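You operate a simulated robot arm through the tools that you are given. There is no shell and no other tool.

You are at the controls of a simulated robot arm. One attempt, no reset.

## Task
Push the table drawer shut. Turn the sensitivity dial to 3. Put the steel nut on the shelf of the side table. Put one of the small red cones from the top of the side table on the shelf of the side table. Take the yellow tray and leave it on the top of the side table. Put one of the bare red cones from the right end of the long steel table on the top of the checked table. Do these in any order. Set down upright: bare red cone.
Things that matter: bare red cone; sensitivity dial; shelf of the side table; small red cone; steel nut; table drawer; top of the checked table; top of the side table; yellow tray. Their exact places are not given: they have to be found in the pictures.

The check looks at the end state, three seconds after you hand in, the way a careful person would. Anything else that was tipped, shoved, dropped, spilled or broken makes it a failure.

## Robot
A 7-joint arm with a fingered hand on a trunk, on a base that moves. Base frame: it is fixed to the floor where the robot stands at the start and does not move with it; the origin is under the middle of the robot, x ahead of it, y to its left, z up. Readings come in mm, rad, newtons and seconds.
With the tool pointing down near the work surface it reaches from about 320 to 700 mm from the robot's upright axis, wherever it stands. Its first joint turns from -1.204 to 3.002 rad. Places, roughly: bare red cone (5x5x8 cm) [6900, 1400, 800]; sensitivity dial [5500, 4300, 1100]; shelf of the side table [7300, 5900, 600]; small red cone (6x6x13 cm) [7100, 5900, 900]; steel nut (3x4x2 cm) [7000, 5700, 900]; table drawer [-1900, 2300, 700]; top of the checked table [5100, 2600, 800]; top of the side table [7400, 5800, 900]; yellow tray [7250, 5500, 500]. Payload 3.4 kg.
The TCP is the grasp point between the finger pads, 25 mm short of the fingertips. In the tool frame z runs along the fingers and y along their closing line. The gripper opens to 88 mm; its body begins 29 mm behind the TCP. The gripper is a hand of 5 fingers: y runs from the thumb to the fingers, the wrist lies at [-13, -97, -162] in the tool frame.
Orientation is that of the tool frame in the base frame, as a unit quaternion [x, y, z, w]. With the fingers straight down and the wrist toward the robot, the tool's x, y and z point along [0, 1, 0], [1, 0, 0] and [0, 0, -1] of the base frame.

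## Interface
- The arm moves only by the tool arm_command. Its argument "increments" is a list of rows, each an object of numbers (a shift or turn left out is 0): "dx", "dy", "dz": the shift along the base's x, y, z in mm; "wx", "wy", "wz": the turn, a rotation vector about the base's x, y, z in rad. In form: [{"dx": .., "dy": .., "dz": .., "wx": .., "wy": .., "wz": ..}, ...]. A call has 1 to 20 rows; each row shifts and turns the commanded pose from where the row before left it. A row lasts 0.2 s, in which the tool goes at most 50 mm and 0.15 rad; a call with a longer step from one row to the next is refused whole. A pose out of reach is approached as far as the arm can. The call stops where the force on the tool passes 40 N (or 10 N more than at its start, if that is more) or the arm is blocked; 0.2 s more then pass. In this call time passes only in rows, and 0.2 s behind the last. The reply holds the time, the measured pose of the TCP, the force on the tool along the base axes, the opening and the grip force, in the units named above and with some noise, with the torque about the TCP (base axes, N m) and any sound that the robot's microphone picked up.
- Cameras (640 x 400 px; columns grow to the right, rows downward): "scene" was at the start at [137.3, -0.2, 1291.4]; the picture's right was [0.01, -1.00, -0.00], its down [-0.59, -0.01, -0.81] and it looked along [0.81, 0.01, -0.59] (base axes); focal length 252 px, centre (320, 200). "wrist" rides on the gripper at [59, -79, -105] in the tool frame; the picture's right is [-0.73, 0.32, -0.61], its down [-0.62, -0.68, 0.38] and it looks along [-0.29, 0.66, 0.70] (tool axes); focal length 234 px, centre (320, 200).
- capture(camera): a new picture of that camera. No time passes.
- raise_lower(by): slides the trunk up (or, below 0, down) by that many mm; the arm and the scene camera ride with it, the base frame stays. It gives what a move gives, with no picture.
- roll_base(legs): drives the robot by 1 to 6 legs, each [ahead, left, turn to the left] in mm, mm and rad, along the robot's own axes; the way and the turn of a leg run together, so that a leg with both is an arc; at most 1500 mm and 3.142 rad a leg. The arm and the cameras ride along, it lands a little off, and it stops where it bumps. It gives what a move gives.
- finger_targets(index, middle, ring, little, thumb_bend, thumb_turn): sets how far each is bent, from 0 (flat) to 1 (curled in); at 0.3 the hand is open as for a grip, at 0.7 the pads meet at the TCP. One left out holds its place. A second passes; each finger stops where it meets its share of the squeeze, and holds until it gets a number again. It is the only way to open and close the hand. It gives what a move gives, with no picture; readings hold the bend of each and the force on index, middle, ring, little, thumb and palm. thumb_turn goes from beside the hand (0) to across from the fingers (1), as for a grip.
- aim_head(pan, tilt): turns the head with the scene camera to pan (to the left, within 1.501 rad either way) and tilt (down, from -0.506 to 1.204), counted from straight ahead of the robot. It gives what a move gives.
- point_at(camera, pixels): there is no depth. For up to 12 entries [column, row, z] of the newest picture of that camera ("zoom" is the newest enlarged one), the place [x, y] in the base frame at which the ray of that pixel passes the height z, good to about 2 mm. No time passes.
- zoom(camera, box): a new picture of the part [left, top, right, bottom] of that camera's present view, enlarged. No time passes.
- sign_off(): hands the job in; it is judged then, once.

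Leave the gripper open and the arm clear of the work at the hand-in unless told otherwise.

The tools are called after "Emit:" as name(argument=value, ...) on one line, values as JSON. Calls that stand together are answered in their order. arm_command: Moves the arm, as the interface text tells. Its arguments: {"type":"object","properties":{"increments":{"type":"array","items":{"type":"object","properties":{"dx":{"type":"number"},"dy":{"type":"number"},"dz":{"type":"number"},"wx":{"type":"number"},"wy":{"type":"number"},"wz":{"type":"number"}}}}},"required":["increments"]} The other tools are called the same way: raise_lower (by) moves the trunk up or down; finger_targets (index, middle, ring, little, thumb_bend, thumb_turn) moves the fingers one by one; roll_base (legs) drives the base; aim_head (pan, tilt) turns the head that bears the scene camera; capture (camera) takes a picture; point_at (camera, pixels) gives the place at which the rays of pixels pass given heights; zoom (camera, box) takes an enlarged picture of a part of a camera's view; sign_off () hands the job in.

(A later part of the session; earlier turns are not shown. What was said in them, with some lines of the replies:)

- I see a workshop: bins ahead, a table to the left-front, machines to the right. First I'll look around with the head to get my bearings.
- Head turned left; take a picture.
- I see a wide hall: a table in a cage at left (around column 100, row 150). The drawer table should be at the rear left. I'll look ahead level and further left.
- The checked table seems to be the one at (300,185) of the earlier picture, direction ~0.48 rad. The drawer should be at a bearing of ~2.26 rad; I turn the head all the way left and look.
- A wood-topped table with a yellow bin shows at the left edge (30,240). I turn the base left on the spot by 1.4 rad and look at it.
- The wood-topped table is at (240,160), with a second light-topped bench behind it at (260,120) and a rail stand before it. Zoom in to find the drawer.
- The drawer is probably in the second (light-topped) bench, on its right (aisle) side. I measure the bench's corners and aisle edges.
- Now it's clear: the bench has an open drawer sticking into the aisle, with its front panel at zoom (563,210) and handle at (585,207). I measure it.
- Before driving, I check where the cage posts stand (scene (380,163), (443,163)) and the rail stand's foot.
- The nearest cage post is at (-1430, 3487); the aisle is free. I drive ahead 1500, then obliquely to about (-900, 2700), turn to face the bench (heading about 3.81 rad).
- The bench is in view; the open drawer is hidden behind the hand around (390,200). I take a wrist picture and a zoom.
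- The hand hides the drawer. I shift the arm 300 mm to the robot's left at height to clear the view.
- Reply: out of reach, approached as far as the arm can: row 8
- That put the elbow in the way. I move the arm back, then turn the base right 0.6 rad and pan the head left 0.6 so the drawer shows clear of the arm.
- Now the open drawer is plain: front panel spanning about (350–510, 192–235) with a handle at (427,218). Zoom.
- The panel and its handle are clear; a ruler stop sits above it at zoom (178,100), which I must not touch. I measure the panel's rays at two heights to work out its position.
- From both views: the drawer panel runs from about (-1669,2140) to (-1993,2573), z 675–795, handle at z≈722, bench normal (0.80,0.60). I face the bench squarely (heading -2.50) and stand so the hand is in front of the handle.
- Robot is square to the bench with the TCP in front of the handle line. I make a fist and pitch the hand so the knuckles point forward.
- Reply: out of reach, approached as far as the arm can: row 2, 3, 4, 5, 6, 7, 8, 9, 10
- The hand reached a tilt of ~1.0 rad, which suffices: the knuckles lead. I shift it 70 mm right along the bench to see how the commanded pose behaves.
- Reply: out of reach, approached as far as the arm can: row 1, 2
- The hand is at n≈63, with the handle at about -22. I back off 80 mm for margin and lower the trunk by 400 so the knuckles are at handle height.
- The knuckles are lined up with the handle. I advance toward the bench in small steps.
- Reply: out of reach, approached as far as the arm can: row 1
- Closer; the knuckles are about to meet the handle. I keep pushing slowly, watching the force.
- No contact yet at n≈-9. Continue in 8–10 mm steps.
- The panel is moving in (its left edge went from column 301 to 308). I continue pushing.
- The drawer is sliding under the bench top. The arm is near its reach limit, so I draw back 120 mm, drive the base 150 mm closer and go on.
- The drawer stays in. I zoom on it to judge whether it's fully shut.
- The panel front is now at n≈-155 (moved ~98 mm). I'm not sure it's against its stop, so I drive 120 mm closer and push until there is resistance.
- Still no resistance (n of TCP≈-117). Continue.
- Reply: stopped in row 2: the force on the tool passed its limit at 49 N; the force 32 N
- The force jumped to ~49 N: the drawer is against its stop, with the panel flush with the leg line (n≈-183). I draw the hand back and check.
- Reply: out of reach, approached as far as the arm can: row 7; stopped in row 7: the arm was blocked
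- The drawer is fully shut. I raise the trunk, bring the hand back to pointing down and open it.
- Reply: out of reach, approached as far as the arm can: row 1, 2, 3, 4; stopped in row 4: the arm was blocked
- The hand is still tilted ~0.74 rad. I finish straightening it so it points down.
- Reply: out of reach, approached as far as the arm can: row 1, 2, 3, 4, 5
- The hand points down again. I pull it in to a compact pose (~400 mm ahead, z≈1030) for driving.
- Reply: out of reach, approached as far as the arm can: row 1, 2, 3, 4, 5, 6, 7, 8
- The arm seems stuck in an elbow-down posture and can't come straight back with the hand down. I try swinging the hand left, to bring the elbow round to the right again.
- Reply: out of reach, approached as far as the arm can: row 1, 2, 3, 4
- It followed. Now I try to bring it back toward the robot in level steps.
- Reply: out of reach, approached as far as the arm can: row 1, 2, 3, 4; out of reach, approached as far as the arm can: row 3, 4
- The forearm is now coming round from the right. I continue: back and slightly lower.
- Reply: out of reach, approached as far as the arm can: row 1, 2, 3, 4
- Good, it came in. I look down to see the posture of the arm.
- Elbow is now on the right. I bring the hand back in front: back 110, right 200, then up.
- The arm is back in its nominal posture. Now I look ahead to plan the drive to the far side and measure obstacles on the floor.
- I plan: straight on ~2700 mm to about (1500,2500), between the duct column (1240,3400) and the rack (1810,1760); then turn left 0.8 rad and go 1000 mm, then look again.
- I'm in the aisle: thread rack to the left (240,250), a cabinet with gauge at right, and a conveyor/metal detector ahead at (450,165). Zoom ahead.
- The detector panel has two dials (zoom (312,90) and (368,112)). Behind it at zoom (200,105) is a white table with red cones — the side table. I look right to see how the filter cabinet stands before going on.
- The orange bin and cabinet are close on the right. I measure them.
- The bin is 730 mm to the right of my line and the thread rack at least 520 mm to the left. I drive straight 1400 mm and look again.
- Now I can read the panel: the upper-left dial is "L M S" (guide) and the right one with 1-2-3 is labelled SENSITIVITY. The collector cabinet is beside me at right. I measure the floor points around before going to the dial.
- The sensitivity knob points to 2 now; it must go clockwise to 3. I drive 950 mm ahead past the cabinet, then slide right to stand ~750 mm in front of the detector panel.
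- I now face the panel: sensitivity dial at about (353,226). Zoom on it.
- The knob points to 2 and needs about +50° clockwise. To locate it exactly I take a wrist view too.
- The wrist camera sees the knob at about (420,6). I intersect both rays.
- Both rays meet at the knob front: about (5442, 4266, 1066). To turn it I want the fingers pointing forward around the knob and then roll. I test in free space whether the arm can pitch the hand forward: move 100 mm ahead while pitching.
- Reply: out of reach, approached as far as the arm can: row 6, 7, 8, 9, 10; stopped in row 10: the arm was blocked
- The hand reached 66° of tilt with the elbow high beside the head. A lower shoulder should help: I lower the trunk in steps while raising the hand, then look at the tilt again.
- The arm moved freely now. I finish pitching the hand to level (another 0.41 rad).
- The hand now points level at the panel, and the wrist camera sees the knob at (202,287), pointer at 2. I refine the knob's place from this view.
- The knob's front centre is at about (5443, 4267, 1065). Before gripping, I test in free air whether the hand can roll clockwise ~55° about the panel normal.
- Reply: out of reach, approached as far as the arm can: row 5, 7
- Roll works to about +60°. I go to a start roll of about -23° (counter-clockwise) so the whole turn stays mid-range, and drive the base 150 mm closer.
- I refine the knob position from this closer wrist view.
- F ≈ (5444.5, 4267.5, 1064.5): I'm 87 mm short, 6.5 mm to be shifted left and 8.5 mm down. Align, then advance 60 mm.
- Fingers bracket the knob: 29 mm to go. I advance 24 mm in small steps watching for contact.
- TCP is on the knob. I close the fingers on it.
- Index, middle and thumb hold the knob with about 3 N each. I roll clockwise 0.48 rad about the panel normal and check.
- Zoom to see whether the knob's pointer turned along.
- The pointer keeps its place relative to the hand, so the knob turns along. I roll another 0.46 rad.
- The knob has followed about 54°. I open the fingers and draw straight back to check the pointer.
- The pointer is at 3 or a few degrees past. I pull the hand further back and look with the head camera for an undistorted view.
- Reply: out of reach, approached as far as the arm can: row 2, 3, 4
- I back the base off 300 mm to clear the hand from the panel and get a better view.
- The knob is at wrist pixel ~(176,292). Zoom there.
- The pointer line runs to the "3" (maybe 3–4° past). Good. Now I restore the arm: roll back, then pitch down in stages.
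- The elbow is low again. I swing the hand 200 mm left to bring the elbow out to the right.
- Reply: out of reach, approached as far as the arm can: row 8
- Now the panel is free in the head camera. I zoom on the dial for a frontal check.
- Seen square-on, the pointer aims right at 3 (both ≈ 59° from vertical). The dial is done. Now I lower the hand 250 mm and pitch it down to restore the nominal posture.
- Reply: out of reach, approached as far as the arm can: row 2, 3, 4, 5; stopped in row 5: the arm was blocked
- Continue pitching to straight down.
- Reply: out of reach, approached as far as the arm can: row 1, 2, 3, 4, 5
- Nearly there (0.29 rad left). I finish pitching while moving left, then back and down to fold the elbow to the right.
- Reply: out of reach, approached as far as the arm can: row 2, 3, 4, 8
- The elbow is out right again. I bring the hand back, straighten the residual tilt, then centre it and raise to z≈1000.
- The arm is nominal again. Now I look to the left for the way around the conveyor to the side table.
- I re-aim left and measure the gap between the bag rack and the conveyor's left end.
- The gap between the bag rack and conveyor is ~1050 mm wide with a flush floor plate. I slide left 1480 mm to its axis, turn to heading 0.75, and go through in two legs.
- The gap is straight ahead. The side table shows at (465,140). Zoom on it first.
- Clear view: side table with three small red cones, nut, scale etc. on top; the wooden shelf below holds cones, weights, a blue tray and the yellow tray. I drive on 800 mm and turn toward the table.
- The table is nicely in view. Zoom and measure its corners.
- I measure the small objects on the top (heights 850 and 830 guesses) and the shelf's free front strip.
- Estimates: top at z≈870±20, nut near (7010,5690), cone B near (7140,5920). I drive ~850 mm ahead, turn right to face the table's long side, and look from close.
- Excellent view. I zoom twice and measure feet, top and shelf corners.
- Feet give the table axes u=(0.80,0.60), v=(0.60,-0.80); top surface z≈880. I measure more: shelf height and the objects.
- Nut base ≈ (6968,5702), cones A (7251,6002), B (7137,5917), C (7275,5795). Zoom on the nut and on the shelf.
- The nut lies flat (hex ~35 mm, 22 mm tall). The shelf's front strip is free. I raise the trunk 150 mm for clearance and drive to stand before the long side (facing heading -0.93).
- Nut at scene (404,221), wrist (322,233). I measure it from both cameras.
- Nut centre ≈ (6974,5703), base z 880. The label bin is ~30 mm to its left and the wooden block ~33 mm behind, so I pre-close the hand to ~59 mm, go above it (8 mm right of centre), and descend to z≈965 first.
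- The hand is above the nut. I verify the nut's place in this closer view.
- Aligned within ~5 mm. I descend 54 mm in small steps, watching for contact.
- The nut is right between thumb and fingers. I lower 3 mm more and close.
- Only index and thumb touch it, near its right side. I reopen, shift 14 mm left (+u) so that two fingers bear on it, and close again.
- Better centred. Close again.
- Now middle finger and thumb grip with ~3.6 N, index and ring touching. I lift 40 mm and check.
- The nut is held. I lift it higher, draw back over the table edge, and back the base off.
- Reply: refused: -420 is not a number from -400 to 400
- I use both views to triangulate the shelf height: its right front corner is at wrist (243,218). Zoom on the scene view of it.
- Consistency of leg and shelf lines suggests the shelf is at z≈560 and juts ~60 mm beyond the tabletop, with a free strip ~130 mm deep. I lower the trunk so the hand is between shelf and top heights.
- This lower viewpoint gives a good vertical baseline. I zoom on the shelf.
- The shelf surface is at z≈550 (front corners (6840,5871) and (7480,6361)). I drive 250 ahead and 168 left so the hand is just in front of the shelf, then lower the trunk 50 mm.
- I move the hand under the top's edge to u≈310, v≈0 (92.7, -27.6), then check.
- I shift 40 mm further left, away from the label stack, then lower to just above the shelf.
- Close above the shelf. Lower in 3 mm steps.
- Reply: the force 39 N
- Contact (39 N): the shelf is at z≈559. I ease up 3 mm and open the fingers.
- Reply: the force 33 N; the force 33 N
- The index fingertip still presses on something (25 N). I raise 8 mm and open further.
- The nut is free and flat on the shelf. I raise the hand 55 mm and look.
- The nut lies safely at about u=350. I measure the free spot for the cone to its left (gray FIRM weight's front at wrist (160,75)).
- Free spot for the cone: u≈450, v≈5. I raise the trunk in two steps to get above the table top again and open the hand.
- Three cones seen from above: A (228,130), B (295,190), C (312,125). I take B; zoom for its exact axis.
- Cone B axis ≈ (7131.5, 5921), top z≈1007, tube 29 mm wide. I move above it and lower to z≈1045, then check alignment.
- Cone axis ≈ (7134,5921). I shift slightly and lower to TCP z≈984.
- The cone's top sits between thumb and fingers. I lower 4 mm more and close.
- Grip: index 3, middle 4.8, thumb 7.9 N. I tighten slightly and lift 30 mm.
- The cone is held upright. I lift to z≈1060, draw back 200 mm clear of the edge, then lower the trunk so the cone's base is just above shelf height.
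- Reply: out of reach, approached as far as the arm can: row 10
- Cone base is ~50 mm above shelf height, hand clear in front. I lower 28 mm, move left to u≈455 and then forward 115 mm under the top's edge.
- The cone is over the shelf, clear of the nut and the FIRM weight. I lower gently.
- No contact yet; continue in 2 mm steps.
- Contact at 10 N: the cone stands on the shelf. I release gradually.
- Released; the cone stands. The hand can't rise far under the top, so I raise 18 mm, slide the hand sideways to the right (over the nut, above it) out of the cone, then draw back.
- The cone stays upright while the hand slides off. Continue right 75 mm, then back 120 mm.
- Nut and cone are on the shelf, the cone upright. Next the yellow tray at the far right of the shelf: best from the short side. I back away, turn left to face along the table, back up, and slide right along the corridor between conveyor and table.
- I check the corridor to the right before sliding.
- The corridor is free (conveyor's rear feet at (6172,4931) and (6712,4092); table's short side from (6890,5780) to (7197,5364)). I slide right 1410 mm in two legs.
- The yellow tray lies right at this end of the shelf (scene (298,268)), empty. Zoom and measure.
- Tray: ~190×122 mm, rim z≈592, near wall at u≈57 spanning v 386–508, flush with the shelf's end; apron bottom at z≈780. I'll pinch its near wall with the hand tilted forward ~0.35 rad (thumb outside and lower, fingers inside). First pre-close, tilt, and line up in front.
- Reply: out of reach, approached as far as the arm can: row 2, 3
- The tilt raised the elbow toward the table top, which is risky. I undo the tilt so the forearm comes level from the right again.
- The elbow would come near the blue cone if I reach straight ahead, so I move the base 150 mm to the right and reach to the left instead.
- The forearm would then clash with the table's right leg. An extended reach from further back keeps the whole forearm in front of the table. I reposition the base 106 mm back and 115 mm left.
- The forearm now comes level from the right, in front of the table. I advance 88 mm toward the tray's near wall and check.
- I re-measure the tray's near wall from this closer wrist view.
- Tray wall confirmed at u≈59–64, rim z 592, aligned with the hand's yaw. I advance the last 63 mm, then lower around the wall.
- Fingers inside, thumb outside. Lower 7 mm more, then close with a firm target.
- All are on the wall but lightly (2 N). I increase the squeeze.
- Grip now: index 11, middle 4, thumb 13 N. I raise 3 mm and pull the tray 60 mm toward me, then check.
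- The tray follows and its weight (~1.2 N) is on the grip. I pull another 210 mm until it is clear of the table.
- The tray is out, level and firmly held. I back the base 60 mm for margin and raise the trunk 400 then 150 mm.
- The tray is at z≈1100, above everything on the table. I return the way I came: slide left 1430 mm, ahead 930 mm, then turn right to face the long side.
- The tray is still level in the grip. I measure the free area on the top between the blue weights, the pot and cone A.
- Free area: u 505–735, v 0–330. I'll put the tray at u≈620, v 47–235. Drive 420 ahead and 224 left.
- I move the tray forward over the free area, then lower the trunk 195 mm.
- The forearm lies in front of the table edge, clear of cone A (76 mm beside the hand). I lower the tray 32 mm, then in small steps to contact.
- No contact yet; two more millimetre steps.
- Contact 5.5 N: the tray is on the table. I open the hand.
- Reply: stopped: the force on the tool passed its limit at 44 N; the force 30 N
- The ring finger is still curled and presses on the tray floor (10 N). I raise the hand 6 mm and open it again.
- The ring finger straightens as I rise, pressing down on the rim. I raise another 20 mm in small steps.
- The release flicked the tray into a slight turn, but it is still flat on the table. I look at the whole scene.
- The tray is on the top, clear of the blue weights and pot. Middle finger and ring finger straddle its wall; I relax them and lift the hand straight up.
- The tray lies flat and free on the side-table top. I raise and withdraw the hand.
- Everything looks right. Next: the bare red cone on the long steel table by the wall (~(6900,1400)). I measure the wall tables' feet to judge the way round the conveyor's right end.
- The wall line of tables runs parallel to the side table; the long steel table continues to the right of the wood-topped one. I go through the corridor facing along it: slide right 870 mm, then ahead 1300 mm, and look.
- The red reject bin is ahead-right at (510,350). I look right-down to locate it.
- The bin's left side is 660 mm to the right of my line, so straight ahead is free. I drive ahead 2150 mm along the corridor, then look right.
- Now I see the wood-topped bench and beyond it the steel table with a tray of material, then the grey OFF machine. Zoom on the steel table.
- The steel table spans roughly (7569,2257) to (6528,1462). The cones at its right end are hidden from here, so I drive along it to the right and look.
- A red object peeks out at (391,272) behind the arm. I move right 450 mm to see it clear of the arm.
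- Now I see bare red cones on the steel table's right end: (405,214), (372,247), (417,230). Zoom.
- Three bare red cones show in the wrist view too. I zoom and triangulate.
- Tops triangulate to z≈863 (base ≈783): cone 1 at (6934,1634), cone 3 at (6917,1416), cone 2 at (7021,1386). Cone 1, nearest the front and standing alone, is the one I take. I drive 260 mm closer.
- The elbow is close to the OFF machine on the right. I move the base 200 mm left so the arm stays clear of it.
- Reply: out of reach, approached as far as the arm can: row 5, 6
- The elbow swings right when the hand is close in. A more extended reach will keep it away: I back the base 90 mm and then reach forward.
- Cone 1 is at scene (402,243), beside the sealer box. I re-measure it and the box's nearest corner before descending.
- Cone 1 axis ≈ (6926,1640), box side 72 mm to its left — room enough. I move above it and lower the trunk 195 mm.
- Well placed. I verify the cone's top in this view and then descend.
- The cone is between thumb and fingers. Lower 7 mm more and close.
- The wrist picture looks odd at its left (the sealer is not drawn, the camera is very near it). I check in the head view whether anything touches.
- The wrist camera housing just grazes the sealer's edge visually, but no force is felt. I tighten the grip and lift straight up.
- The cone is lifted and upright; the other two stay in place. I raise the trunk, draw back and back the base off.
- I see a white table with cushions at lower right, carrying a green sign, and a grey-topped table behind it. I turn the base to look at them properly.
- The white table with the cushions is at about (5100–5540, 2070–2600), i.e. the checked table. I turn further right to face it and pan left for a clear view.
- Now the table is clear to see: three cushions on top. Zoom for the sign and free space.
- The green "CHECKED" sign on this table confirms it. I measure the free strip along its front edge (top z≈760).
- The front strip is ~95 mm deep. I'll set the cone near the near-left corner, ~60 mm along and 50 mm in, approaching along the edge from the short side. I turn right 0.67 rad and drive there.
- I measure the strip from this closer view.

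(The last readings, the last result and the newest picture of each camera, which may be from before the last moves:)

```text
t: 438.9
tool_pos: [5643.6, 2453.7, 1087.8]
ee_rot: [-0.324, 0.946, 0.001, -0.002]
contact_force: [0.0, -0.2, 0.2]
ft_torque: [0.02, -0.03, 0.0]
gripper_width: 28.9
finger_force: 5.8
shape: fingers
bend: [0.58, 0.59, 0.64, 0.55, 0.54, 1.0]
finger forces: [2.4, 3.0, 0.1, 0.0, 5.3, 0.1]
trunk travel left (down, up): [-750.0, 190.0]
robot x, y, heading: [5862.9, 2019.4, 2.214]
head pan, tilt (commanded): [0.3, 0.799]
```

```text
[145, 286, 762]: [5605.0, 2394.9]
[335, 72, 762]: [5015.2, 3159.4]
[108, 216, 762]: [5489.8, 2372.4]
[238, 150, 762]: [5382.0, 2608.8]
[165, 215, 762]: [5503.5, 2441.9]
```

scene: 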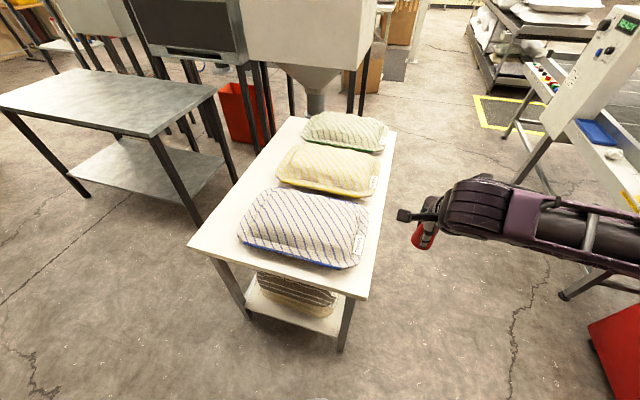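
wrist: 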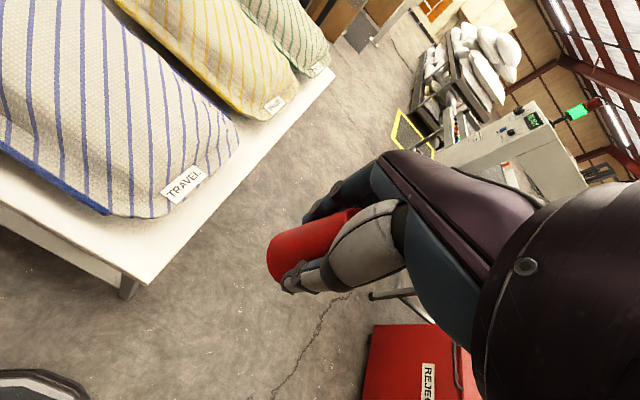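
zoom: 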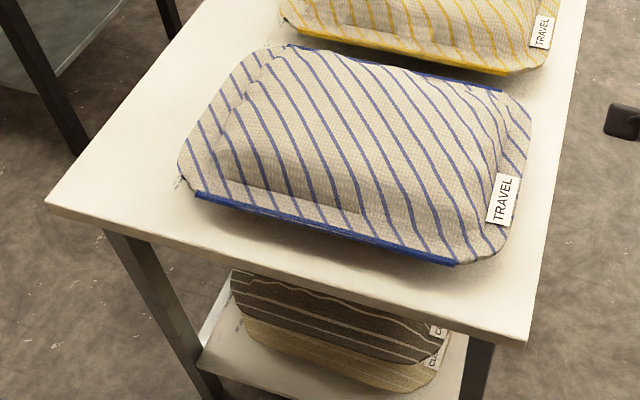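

The front strip is only ~48 mm clear because the cushions bulge, but the strip behind their other ends (toward corner (5113,2032)) is ~150 mm wide. I slide the base left 440 mm to place the cone there.

Emit:
roll_base(legs=[[0, 440, 0]])

Emit:
arm_command(increments=[{"dx": -23, "dy": -13}, {"dx": -23, "dy": -13}, {"dx": -23, "dy": -13}, {"dx": -23, "dy": -13}, {"dx": -24, "dy": -13}])

Emit:
aim_head(pan=0.3, tilt=0.9)

Emit:
capture(camera="scene")

Emit:
capture(camera="wrist")

```text
t: 441.5
tool_pos: [5292.8, 2192.9, 1088.6]
ee_rot: [-0.323, 0.946, 0.002, -0.003]
contact_force: [-0.4, 0.0, 0.3]
ft_torque: [0.0, -0.03, -0.01]
gripper_width: 28.7
finger_force: 5.7
shape: fingers
bend: [0.58, 0.59, 0.64, 0.55, 0.54, 1.0]
finger forces: [2.4, 3.0, 0.1, 0.0, 5.3, 0.0]
trunk travel left (down, up): [-750.0, 190.0]
robot x, y, heading: [5508.0, 1759.3, 2.208]
head pan, tilt (commanded): [0.3, 0.799]
```

```text
t: 442.7
tool_pos: [5176.3, 2129.3, 1086.6]
ee_rot: [-0.322, 0.947, 0.002, -0.001]
contact_force: [-0.4, 0.1, 0.2]
ft_torque: [-0.01, -0.01, -0.01]
gripper_width: 29.0
finger_force: 6.1
shape: fingers
bend: [0.58, 0.59, 0.64, 0.55, 0.54, 1.0]
finger forces: [2.3, 3.0, 0.0, 0.0, 5.2, 0.0]
trunk travel left (down, up): [-750.0, 190.0]
robot x, y, heading: [5510.3, 1761.5, 2.214]
head pan, tilt (commanded): [0.3, 0.799]
```

```text
t: 443.4
tool_pos: [5177.7, 2129.2, 1087.0]
ee_rot: [-0.323, 0.946, 0.001, -0.003]
contact_force: [0.4, 0.5, -1.0]
ft_torque: [0.0, -0.01, 0.01]
gripper_width: 28.9
finger_force: 5.0
shape: fingers
bend: [0.58, 0.59, 0.64, 0.55, 0.54, 1.0]
finger forces: [2.4, 2.9, 0.0, 0.0, 5.2, 0.0]
trunk travel left (down, up): [-750.0, 190.0]
robot x, y, heading: [5512.5, 1761.3, 2.213]
head pan, tilt (commanded): [0.3, 0.901]
```

```text
taken
```

scene: 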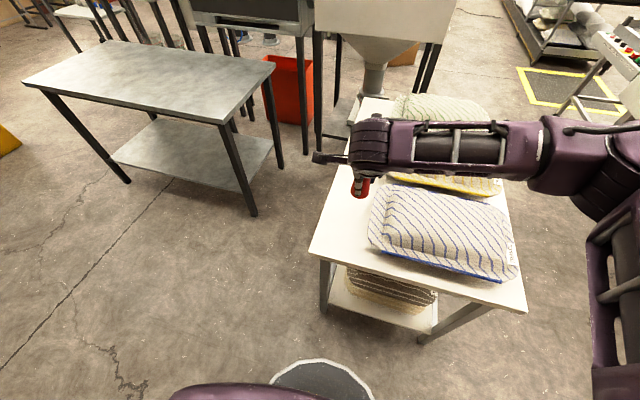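

```text
taken
```

wrist: 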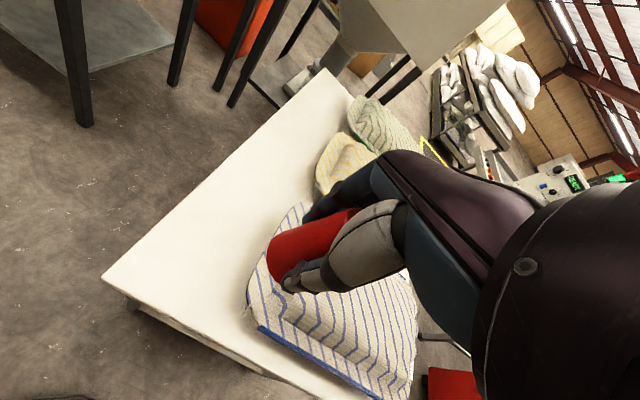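

The wide free strip is plain in the wrist view (from (103,278) to (325,68)). I measure it.

Emit:
point_at(camera="wrist", pixels=[[103, 278, 762], [325, 68, 762], [247, 300, 762], [262, 250, 762], [300, 205, 762], [210, 250, 762], [200, 270, 762]])

Emit:
point_at(camera="scene", pixels=[[308, 252, 762], [367, 240, 762], [372, 190, 762], [340, 235, 762], [526, 310, 762], [360, 98, 762]])

```text
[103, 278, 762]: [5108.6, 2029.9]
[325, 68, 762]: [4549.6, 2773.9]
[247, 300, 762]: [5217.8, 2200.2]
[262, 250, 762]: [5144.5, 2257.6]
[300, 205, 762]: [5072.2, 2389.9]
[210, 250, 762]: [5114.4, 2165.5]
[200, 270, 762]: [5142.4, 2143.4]
```

```text
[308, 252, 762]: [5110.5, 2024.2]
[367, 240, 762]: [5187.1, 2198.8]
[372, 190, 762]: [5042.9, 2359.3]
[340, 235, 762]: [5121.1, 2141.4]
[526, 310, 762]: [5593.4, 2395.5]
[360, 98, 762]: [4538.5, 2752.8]
```

I set the target at 110 mm along and 70 mm in from corner A, i.e. cone at about (5099,2157). I move over it and lower the trunk 230 mm.

Emit:
arm_command(increments=[{"dx": -20.7, "dy": 6.2}, {"dx": -20.7, "dy": 6.2}, {"dx": -20.7, "dy": 6.2}, {"dx": -20.7, "dy": 6.2}])

Emit:
raise_lower(by=-230)

Emit:
capture(camera="wrist")

Emit:
capture(camera="scene")

```text
t: 444.4
tool_pos: [5091.0, 2154.7, 1086.4]
ee_rot: [-0.323, 0.946, 0.001, -0.001]
contact_force: [-0.4, -0.1, -0.2]
ft_torque: [-0.05, -0.01, -0.01]
gripper_width: 28.7
finger_force: 5.4
shape: fingers
bend: [0.58, 0.59, 0.64, 0.55, 0.54, 1.0]
finger forces: [2.3, 2.9, 0.0, 0.0, 5.1, 0.0]
trunk travel left (down, up): [-750.0, 190.0]
robot x, y, heading: [5509.2, 1761.1, 2.21]
head pan, tilt (commanded): [0.3, 0.901]
```

```text
t: 446.8
tool_pos: [5091.8, 2154.3, 857.0]
ee_rot: [-0.323, 0.946, 0.001, -0.002]
contact_force: [0.5, 1.1, -0.3]
ft_torque: [0.02, -0.03, 0.02]
gripper_width: 28.7
finger_force: 5.7
shape: fingers
bend: [0.58, 0.59, 0.64, 0.55, 0.54, 1.0]
finger forces: [2.4, 3.0, 0.1, 0.0, 5.2, 0.0]
trunk travel left (down, up): [-520.0, 420.0]
robot x, y, heading: [5512.4, 1759.3, 2.209]
head pan, tilt (commanded): [0.3, 0.901]
```

```text
taken
```

wrist: 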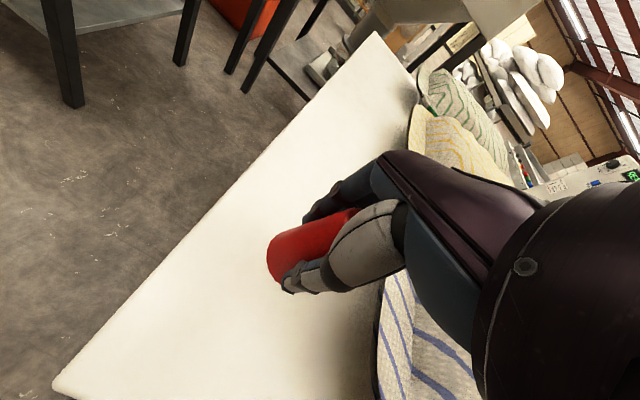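

```text
taken
```

scene: 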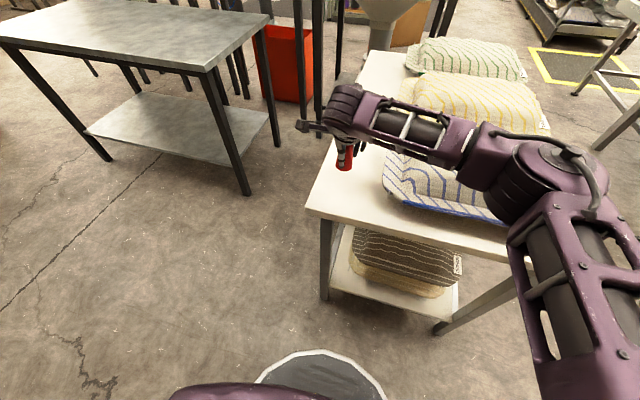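

The place is free all around. I lower 28 mm, then in 2 mm steps to contact.

Emit:
arm_command(increments=[{"dz": -9}, {"dz": -8}, {"dz": -6}, {"dz": -4}])

Emit:
zoom(camera="scene", box=[290, 70, 430, 210])

```text
t: 447.8
tool_pos: [5092.4, 2153.3, 829.6]
ee_rot: [-0.323, 0.946, 0.001, -0.002]
contact_force: [0.3, 0.2, -0.2]
ft_torque: [0.0, 0.02, 0.0]
gripper_width: 28.8
finger_force: 5.2
shape: fingers
bend: [0.58, 0.59, 0.64, 0.55, 0.54, 1.0]
finger forces: [2.4, 3.0, 0.0, 0.0, 5.2, 0.0]
trunk travel left (down, up): [-520.0, 420.0]
robot x, y, heading: [5509.3, 1759.8, 2.215]
head pan, tilt (commanded): [0.3, 0.901]
```

```text
2.86 times, centred on (360, 140) of scene
```

zoom: 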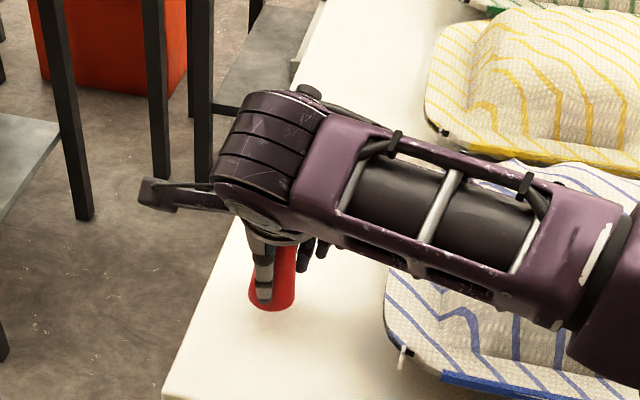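

Emit:
arm_command(increments=[{"dz": -2}, {"dz": -2}])

Emit:
arm_command(increments=[{"dz": -1.5}, {"dz": -1.5}])

```text
t: 448.4
tool_pos: [5091.9, 2153.7, 825.8]
ee_rot: [-0.322, 0.947, 0.001, -0.002]
contact_force: [0.4, -0.9, -0.7]
ft_torque: [0.01, 0.02, -0.02]
gripper_width: 28.5
finger_force: 5.4
shape: fingers
bend: [0.58, 0.59, 0.64, 0.55, 0.54, 1.0]
finger forces: [2.4, 3.0, 0.1, 0.0, 5.2, 0.1]
trunk travel left (down, up): [-520.0, 420.0]
robot x, y, heading: [5509.9, 1756.8, 2.21]
head pan, tilt (commanded): [0.3, 0.901]
```

```text
t: 449.0
tool_pos: [5091.9, 2153.5, 823.7]
ee_rot: [-0.323, 0.946, 0.001, -0.002]
contact_force: [0.5, -0.2, -0.5]
ft_torque: [0.0, 0.0, -0.03]
gripper_width: 28.9
finger_force: 5.3
shape: fingers
bend: [0.58, 0.59, 0.64, 0.55, 0.54, 1.0]
finger forces: [2.5, 3.0, 0.1, 0.1, 5.3, 0.0]
trunk travel left (down, up): [-520.0, 420.0]
robot x, y, heading: [5510.8, 1760.1, 2.211]
head pan, tilt (commanded): [0.3, 0.901]
```

No contact yet. Continue in 1.5 mm steps.

Emit:
arm_command(increments=[{"dz": -1.5}, {"dz": -1.5}])

Emit:
zoom(camera="wrist", box=[220, 160, 420, 320])

```text
t: 449.6
tool_pos: [5092.7, 2151.7, 819.8]
ee_rot: [-0.322, 0.947, 0.002, -0.002]
contact_force: [0.1, 0.4, -0.5]
ft_torque: [0.0, 0.07, 0.01]
gripper_width: 28.6
finger_force: 5.4
shape: fingers
bend: [0.58, 0.59, 0.64, 0.55, 0.54, 1.0]
finger forces: [2.4, 3.0, 0.1, 0.0, 5.2, 0.0]
trunk travel left (down, up): [-520.0, 420.0]
robot x, y, heading: [5510.3, 1758.0, 2.208]
head pan, tilt (commanded): [0.3, 0.901]
```

```text
2.50 times, centred on (320, 240) of wrist
```

zoom: 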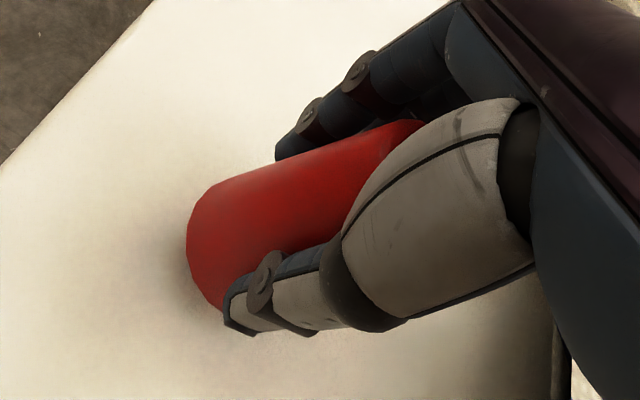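

Emit:
arm_command(increments=[{"dz": -1.5}, {"dz": -1.5}])

```text
t: 450.2
tool_pos: [5092.0, 2153.4, 816.6]
ee_rot: [-0.323, 0.946, 0.0, -0.002]
contact_force: [0.0, 0.4, -0.3]
ft_torque: [0.04, -0.01, 0.02]
gripper_width: 28.4
finger_force: 5.9
shape: fingers
bend: [0.58, 0.59, 0.64, 0.55, 0.54, 1.0]
finger forces: [2.5, 3.0, 0.0, 0.0, 5.3, 0.1]
trunk travel left (down, up): [-520.0, 420.0]
robot x, y, heading: [5505.0, 1760.6, 2.212]
head pan, tilt (commanded): [0.3, 0.901]
```

Emit:
arm_command(increments=[{"dz": -1.5}, {"dz": -1.5}])

Emit:
arm_command(increments=[{"dz": -1.5}, {"dz": -1.5}])

```text
t: 450.8
tool_pos: [5091.2, 2153.1, 814.2]
ee_rot: [-0.323, 0.947, 0.001, -0.002]
contact_force: [0.1, -0.3, -0.3]
ft_torque: [0.02, 0.0, 0.02]
gripper_width: 28.5
finger_force: 5.5
shape: fingers
bend: [0.58, 0.59, 0.64, 0.55, 0.54, 1.0]
finger forces: [2.4, 3.0, 0.0, 0.1, 5.2, 0.0]
trunk travel left (down, up): [-520.0, 420.0]
robot x, y, heading: [5509.6, 1756.7, 2.208]
head pan, tilt (commanded): [0.3, 0.901]
```

```text
t: 451.4
tool_pos: [5092.0, 2154.8, 810.5]
ee_rot: [-0.324, 0.946, 0.001, -0.002]
contact_force: [0.7, -0.6, 0.3]
ft_torque: [0.03, -0.01, -0.01]
gripper_width: 29.0
finger_force: 5.2
shape: fingers
bend: [0.58, 0.59, 0.64, 0.55, 0.54, 1.0]
finger forces: [2.4, 3.0, 0.0, 0.0, 5.3, 0.0]
trunk travel left (down, up): [-520.0, 420.0]
robot x, y, heading: [5510.4, 1759.8, 2.209]
head pan, tilt (commanded): [0.3, 0.901]
```

Emit:
arm_command(increments=[{"dz": -1.5}, {"dz": -1.5}])

Emit:
zoom(camera="wrist", box=[220, 160, 420, 320])

Emit:
zoom(camera="scene", box=[310, 100, 410, 200])

```text
t: 452.0
tool_pos: [5091.6, 2152.9, 807.9]
ee_rot: [-0.323, 0.946, 0.001, -0.001]
contact_force: [-0.4, 0.4, 0.5]
ft_torque: [0.0, -0.01, -0.01]
gripper_width: 28.5
finger_force: 4.8
shape: fingers
bend: [0.58, 0.59, 0.64, 0.55, 0.54, 1.0]
finger forces: [2.5, 3.0, 0.0, 0.1, 5.2, 0.0]
trunk travel left (down, up): [-520.0, 420.0]
robot x, y, heading: [5508.0, 1760.7, 2.21]
head pan, tilt (commanded): [0.3, 0.901]
```

```text
2.50 times, centred on (320, 240) of wrist
```

zoom: 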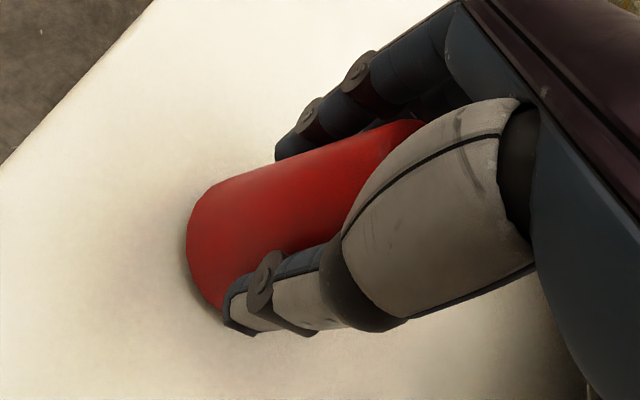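

```text
4.00 times, centred on (360, 150) of scene
```

zoom: 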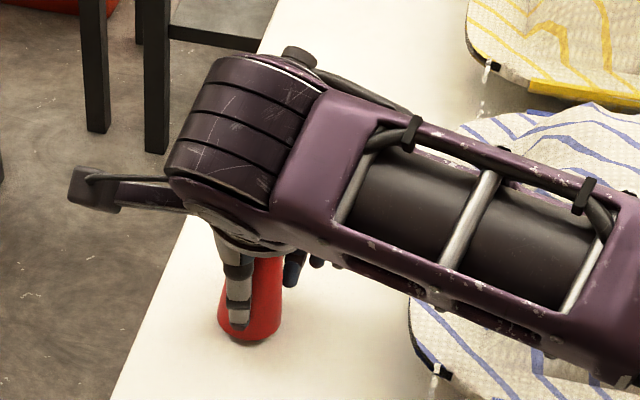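

The contact shadow is close under the cone. A few more small steps.

Emit:
arm_command(increments=[{"dz": -1.5}, {"dz": -1.5}])

Emit:
arm_command(increments=[{"dz": -1.5}, {"dz": -1.5}])

```text
t: 452.6
tool_pos: [5092.4, 2154.0, 805.0]
ee_rot: [-0.323, 0.946, 0.0, -0.003]
contact_force: [0.0, 0.3, -0.5]
ft_torque: [0.01, 0.0, 0.0]
gripper_width: 28.7
finger_force: 5.0
shape: fingers
bend: [0.58, 0.59, 0.64, 0.55, 0.54, 1.0]
finger forces: [2.4, 3.0, 0.0, 0.0, 5.2, 0.0]
trunk travel left (down, up): [-520.0, 420.0]
robot x, y, heading: [5509.7, 1756.6, 2.206]
head pan, tilt (commanded): [0.3, 0.901]
```

```text
t: 453.2
tool_pos: [5092.7, 2153.4, 802.6]
ee_rot: [-0.322, 0.947, 0.001, -0.002]
contact_force: [-0.8, 0.9, 1.0]
ft_torque: [-0.02, 0.0, -0.01]
gripper_width: 28.7
finger_force: 5.6
shape: fingers
bend: [0.58, 0.59, 0.64, 0.55, 0.54, 1.0]
finger forces: [2.4, 3.0, 0.0, 0.0, 5.2, 0.0]
trunk travel left (down, up): [-520.0, 420.0]
robot x, y, heading: [5511.5, 1759.7, 2.206]
head pan, tilt (commanded): [0.3, 0.901]
```

Emit:
arm_command(increments=[{"dz": -1.2}, {"dz": -1.2}])

Emit:
zoom(camera="wrist", box=[220, 160, 420, 320])

```text
t: 453.8
tool_pos: [5092.4, 2154.1, 802.0]
ee_rot: [-0.322, 0.947, 0.003, -0.003]
contact_force: [-0.1, 0.5, 7.1]
ft_torque: [-0.01, -0.02, -0.01]
gripper_width: 28.9
finger_force: 6.8
shape: fingers
bend: [0.59, 0.59, 0.64, 0.55, 0.54, 1.0]
finger forces: [2.8, 3.8, 0.0, 0.0, 6.5, 0.1]
trunk travel left (down, up): [-520.0, 420.0]
robot x, y, heading: [5509.9, 1758.4, 2.212]
head pan, tilt (commanded): [0.3, 0.901]
```

```text
2.50 times, centred on (320, 240) of wrist
```

zoom: 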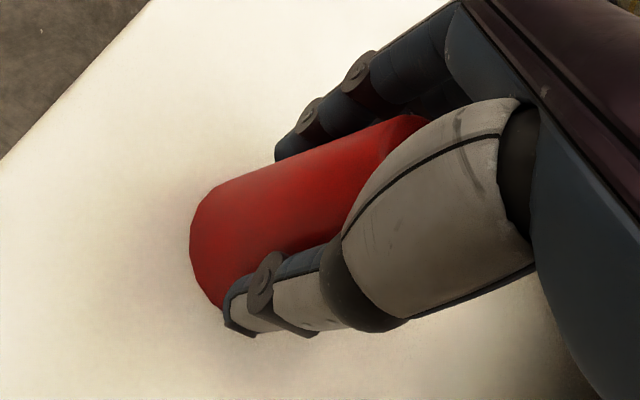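

Contact at 7 N: the cone stands on the table. I release gradually.

Emit:
finger_targets(index=0.55, middle=0.55, ring=0.55, little=0.5, thumb_bend=0.51)

Emit:
finger_targets(index=0.32, middle=0.32, ring=0.32, little=0.32, thumb_bend=0.32)

Emit:
capture(camera="wrist")

```text
t: 454.8
tool_pos: [5091.8, 2153.8, 800.1]
ee_rot: [-0.323, 0.946, 0.002, -0.002]
contact_force: [-0.5, -0.4, -0.5]
ft_torque: [0.01, 0.0, 0.01]
gripper_width: 34.7
finger_force: 0.0
shape: fingers
bend: [0.55, 0.55, 0.55, 0.5, 0.51, 1.0]
finger forces: [0.0, 0.1, 0.0, 0.0, 0.1, 0.0]
trunk travel left (down, up): [-520.0, 420.0]
robot x, y, heading: [5504.7, 1761.6, 2.205]
head pan, tilt (commanded): [0.3, 0.901]
```

```text
t: 455.8
tool_pos: [5092.2, 2153.6, 800.8]
ee_rot: [-0.322, 0.947, 0.001, -0.002]
contact_force: [-0.5, 0.0, -0.8]
ft_torque: [0.0, 0.01, 0.01]
gripper_width: 80.1
finger_force: 0.1
shape: fingers
bend: [0.32, 0.32, 0.32, 0.32, 0.32, 0.98]
finger forces: [0.0, 0.0, 0.0, 0.1, 0.0, 0.0]
trunk travel left (down, up): [-520.0, 420.0]
robot x, y, heading: [5511.4, 1757.5, 2.206]
head pan, tilt (commanded): [0.3, 0.901]
```

```text
taken
```

wrist: 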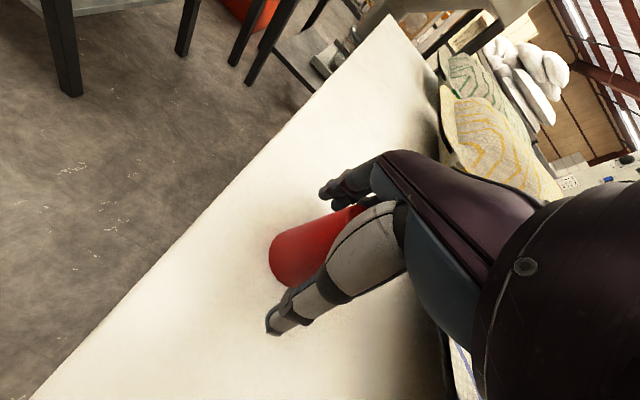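

The hand is open and the cone stands. I lift straight up 120 mm and check.

Emit:
arm_command(increments=[{"dz": 10}, {"dz": 15}, {"dz": 20}, {"dz": 25}, {"dz": 25}, {"dz": 25}])

Emit:
capture(camera="wrist")

Emit:
zoom(camera="scene", box=[290, 70, 450, 220])

```text
t: 457.2
tool_pos: [5092.0, 2154.5, 920.7]
ee_rot: [-0.323, 0.946, 0.0, -0.003]
contact_force: [-0.2, 0.0, 0.8]
ft_torque: [-0.04, 0.0, -0.04]
gripper_width: 80.2
finger_force: 0.1
shape: fingers
bend: [0.32, 0.32, 0.32, 0.32, 0.32, 0.98]
finger forces: [0.1, 0.0, 0.0, 0.1, 0.1, 0.0]
trunk travel left (down, up): [-520.0, 420.0]
robot x, y, heading: [5511.1, 1760.1, 2.21]
head pan, tilt (commanded): [0.3, 0.901]
```

```text
taken
```

wrist: 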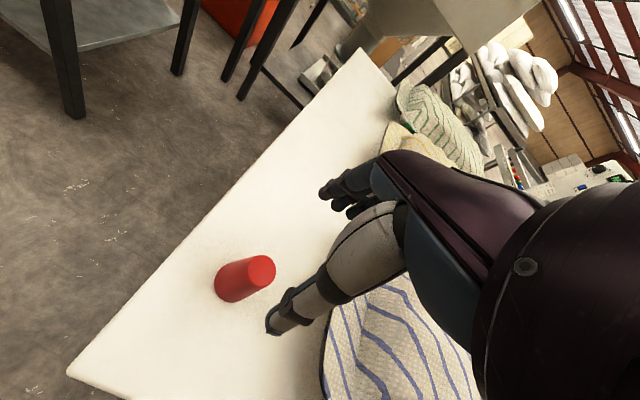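

```text
2.67 times, centred on (370, 145) of scene
```

zoom: 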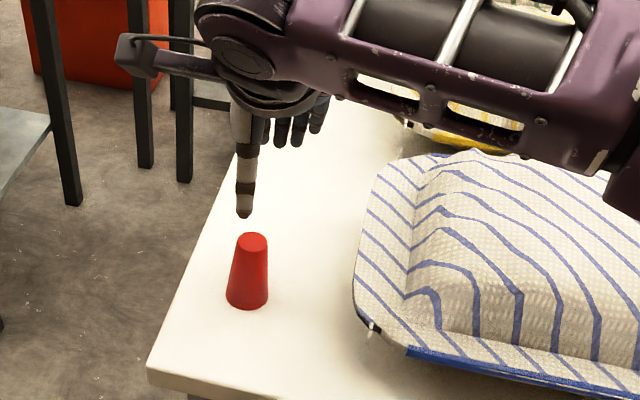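

The cone stands upright and free on the checked table. I raise the trunk and back away so the arm is clear, opening the hand fully.

Emit:
raise_lower(by=150)

Emit:
roll_base(legs=[[-500, 0, 0]])

Emit:
finger_targets(index=0.3, middle=0.3, ring=0.3, little=0.3, thumb_bend=0.3)

Emit:
aim_head(pan=0.2, tilt=0.6)

Emit:
capture(camera="scene")

```text
t: 459.0
tool_pos: [5091.6, 2155.8, 1069.1]
ee_rot: [-0.322, 0.947, 0.001, -0.002]
contact_force: [0.1, -0.7, 0.1]
ft_torque: [-0.02, -0.01, 0.0]
gripper_width: 80.0
finger_force: 0.1
shape: fingers
bend: [0.32, 0.32, 0.32, 0.32, 0.32, 0.98]
finger forces: [0.0, 0.0, 0.0, 0.0, 0.1, 0.0]
trunk travel left (down, up): [-670.0, 270.0]
robot x, y, heading: [5507.7, 1756.8, 2.208]
head pan, tilt (commanded): [0.3, 0.901]
```

```text
t: 461.9
tool_pos: [5387.8, 1753.7, 1070.4]
ee_rot: [-0.324, 0.946, 0.002, -0.003]
contact_force: [-0.7, -0.5, 0.2]
ft_torque: [0.0, 0.03, 0.02]
gripper_width: 80.3
finger_force: 0.0
shape: fingers
bend: [0.32, 0.32, 0.32, 0.32, 0.32, 0.98]
finger forces: [0.1, 0.0, 0.0, 0.1, 0.1, 0.1]
trunk travel left (down, up): [-670.0, 270.0]
robot x, y, heading: [5803.7, 1358.8, 2.212]
head pan, tilt (commanded): [0.3, 0.901]
```

```text
t: 462.9
tool_pos: [5387.4, 1754.0, 1070.3]
ee_rot: [-0.324, 0.946, 0.001, -0.002]
contact_force: [0.5, 0.8, 0.9]
ft_torque: [-0.01, 0.02, 0.01]
gripper_width: 84.4
finger_force: 0.1
shape: fingers
bend: [0.3, 0.3, 0.3, 0.3, 0.3, 0.98]
finger forces: [0.0, 0.0, 0.1, 0.0, 0.0, 0.1]
trunk travel left (down, up): [-670.0, 270.0]
robot x, y, heading: [5807.2, 1358.5, 2.21]
head pan, tilt (commanded): [0.3, 0.901]
```

```text
t: 463.7
tool_pos: [5389.4, 1752.7, 1070.1]
ee_rot: [-0.323, 0.946, 0.001, -0.003]
contact_force: [-0.3, -0.1, -0.1]
ft_torque: [0.03, -0.02, 0.01]
gripper_width: 84.4
finger_force: 0.0
shape: fingers
bend: [0.3, 0.3, 0.3, 0.3, 0.3, 0.98]
finger forces: [0.0, 0.0, 0.0, 0.1, 0.0, 0.1]
trunk travel left (down, up): [-670.0, 270.0]
robot x, y, heading: [5809.5, 1358.6, 2.21]
head pan, tilt (commanded): [0.201, 0.6]
```

```text
taken
```

scene: 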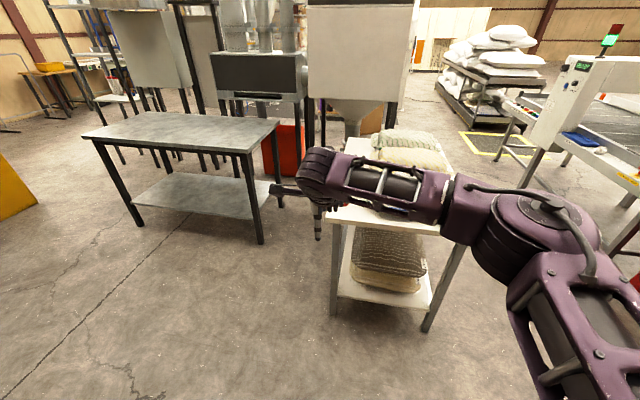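

All clear. A last zoom on the detector panel to see the dial from here, and on the cone area.

Emit:
zoom(camera="scene", box=[540, 20, 630, 130])

Emit:
capture(camera="wrist")

```text
3.64 times, centred on (585, 75) of scene
```

zoom: 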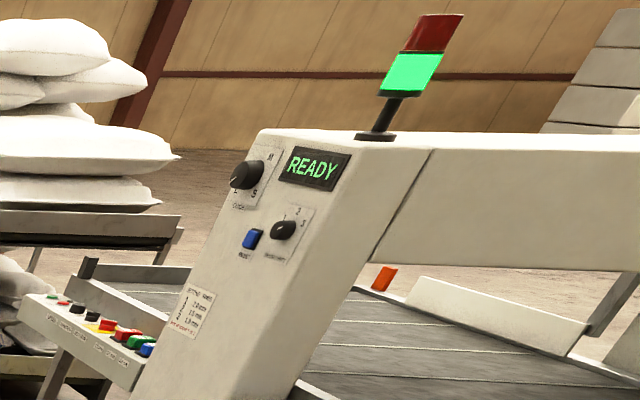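

```text
taken
```

wrist: 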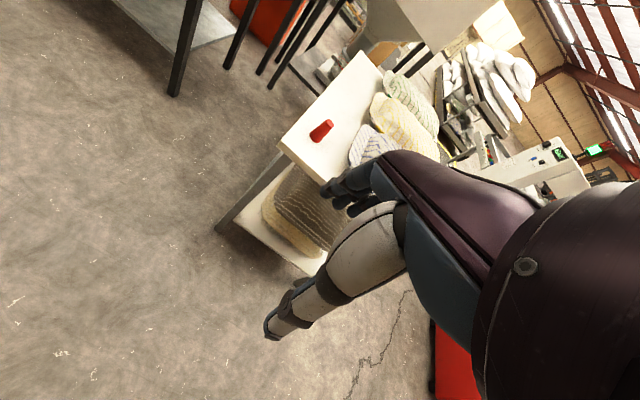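

Everything is done, and I checked each item in the pictures:
- **Drawer:** shut against its stop.
- **Sensitivity dial:** pointing at 3.
- **Nut and small red cone:** both on the side-table shelf, the cone upright.
- **Yellow tray:** flat on the side-table top.
- **Bare red cone:** standing upright on the checked table.

The hand is open and the arm is clear of the work, so I hand in.

Emit:
sign_off()

```text
The job is handed in.
```

I handed the job in after doing all six tasks. I haven't been told how it was judged.

- **Table drawer:** pushed shut until it hit its stop, with the front flush with the bench legs.
- **Sensitivity dial:** turned from 2 to 3. Seen square-on, the pointer lines up with the 3.
- **Steel nut:** lying flat near the front edge of the side-table shelf.
- **Small red cone:** standing upright on the same shelf, about 10 cm from the nut.
- **Yellow tray:** flat on the side-table top. It turned slightly when a finger caught its rim on release, but it isn't touching anything else.
- **Bare red cone:** standing upright on the checked table, well in from the edge and clear of the cushions.

While I picked up the bare red cone, the wrist camera came right up against the sealer on the steel table. I felt no force and the sealer did not move in the pictures.

At hand-in the hand was open and the arm was clear of the work.
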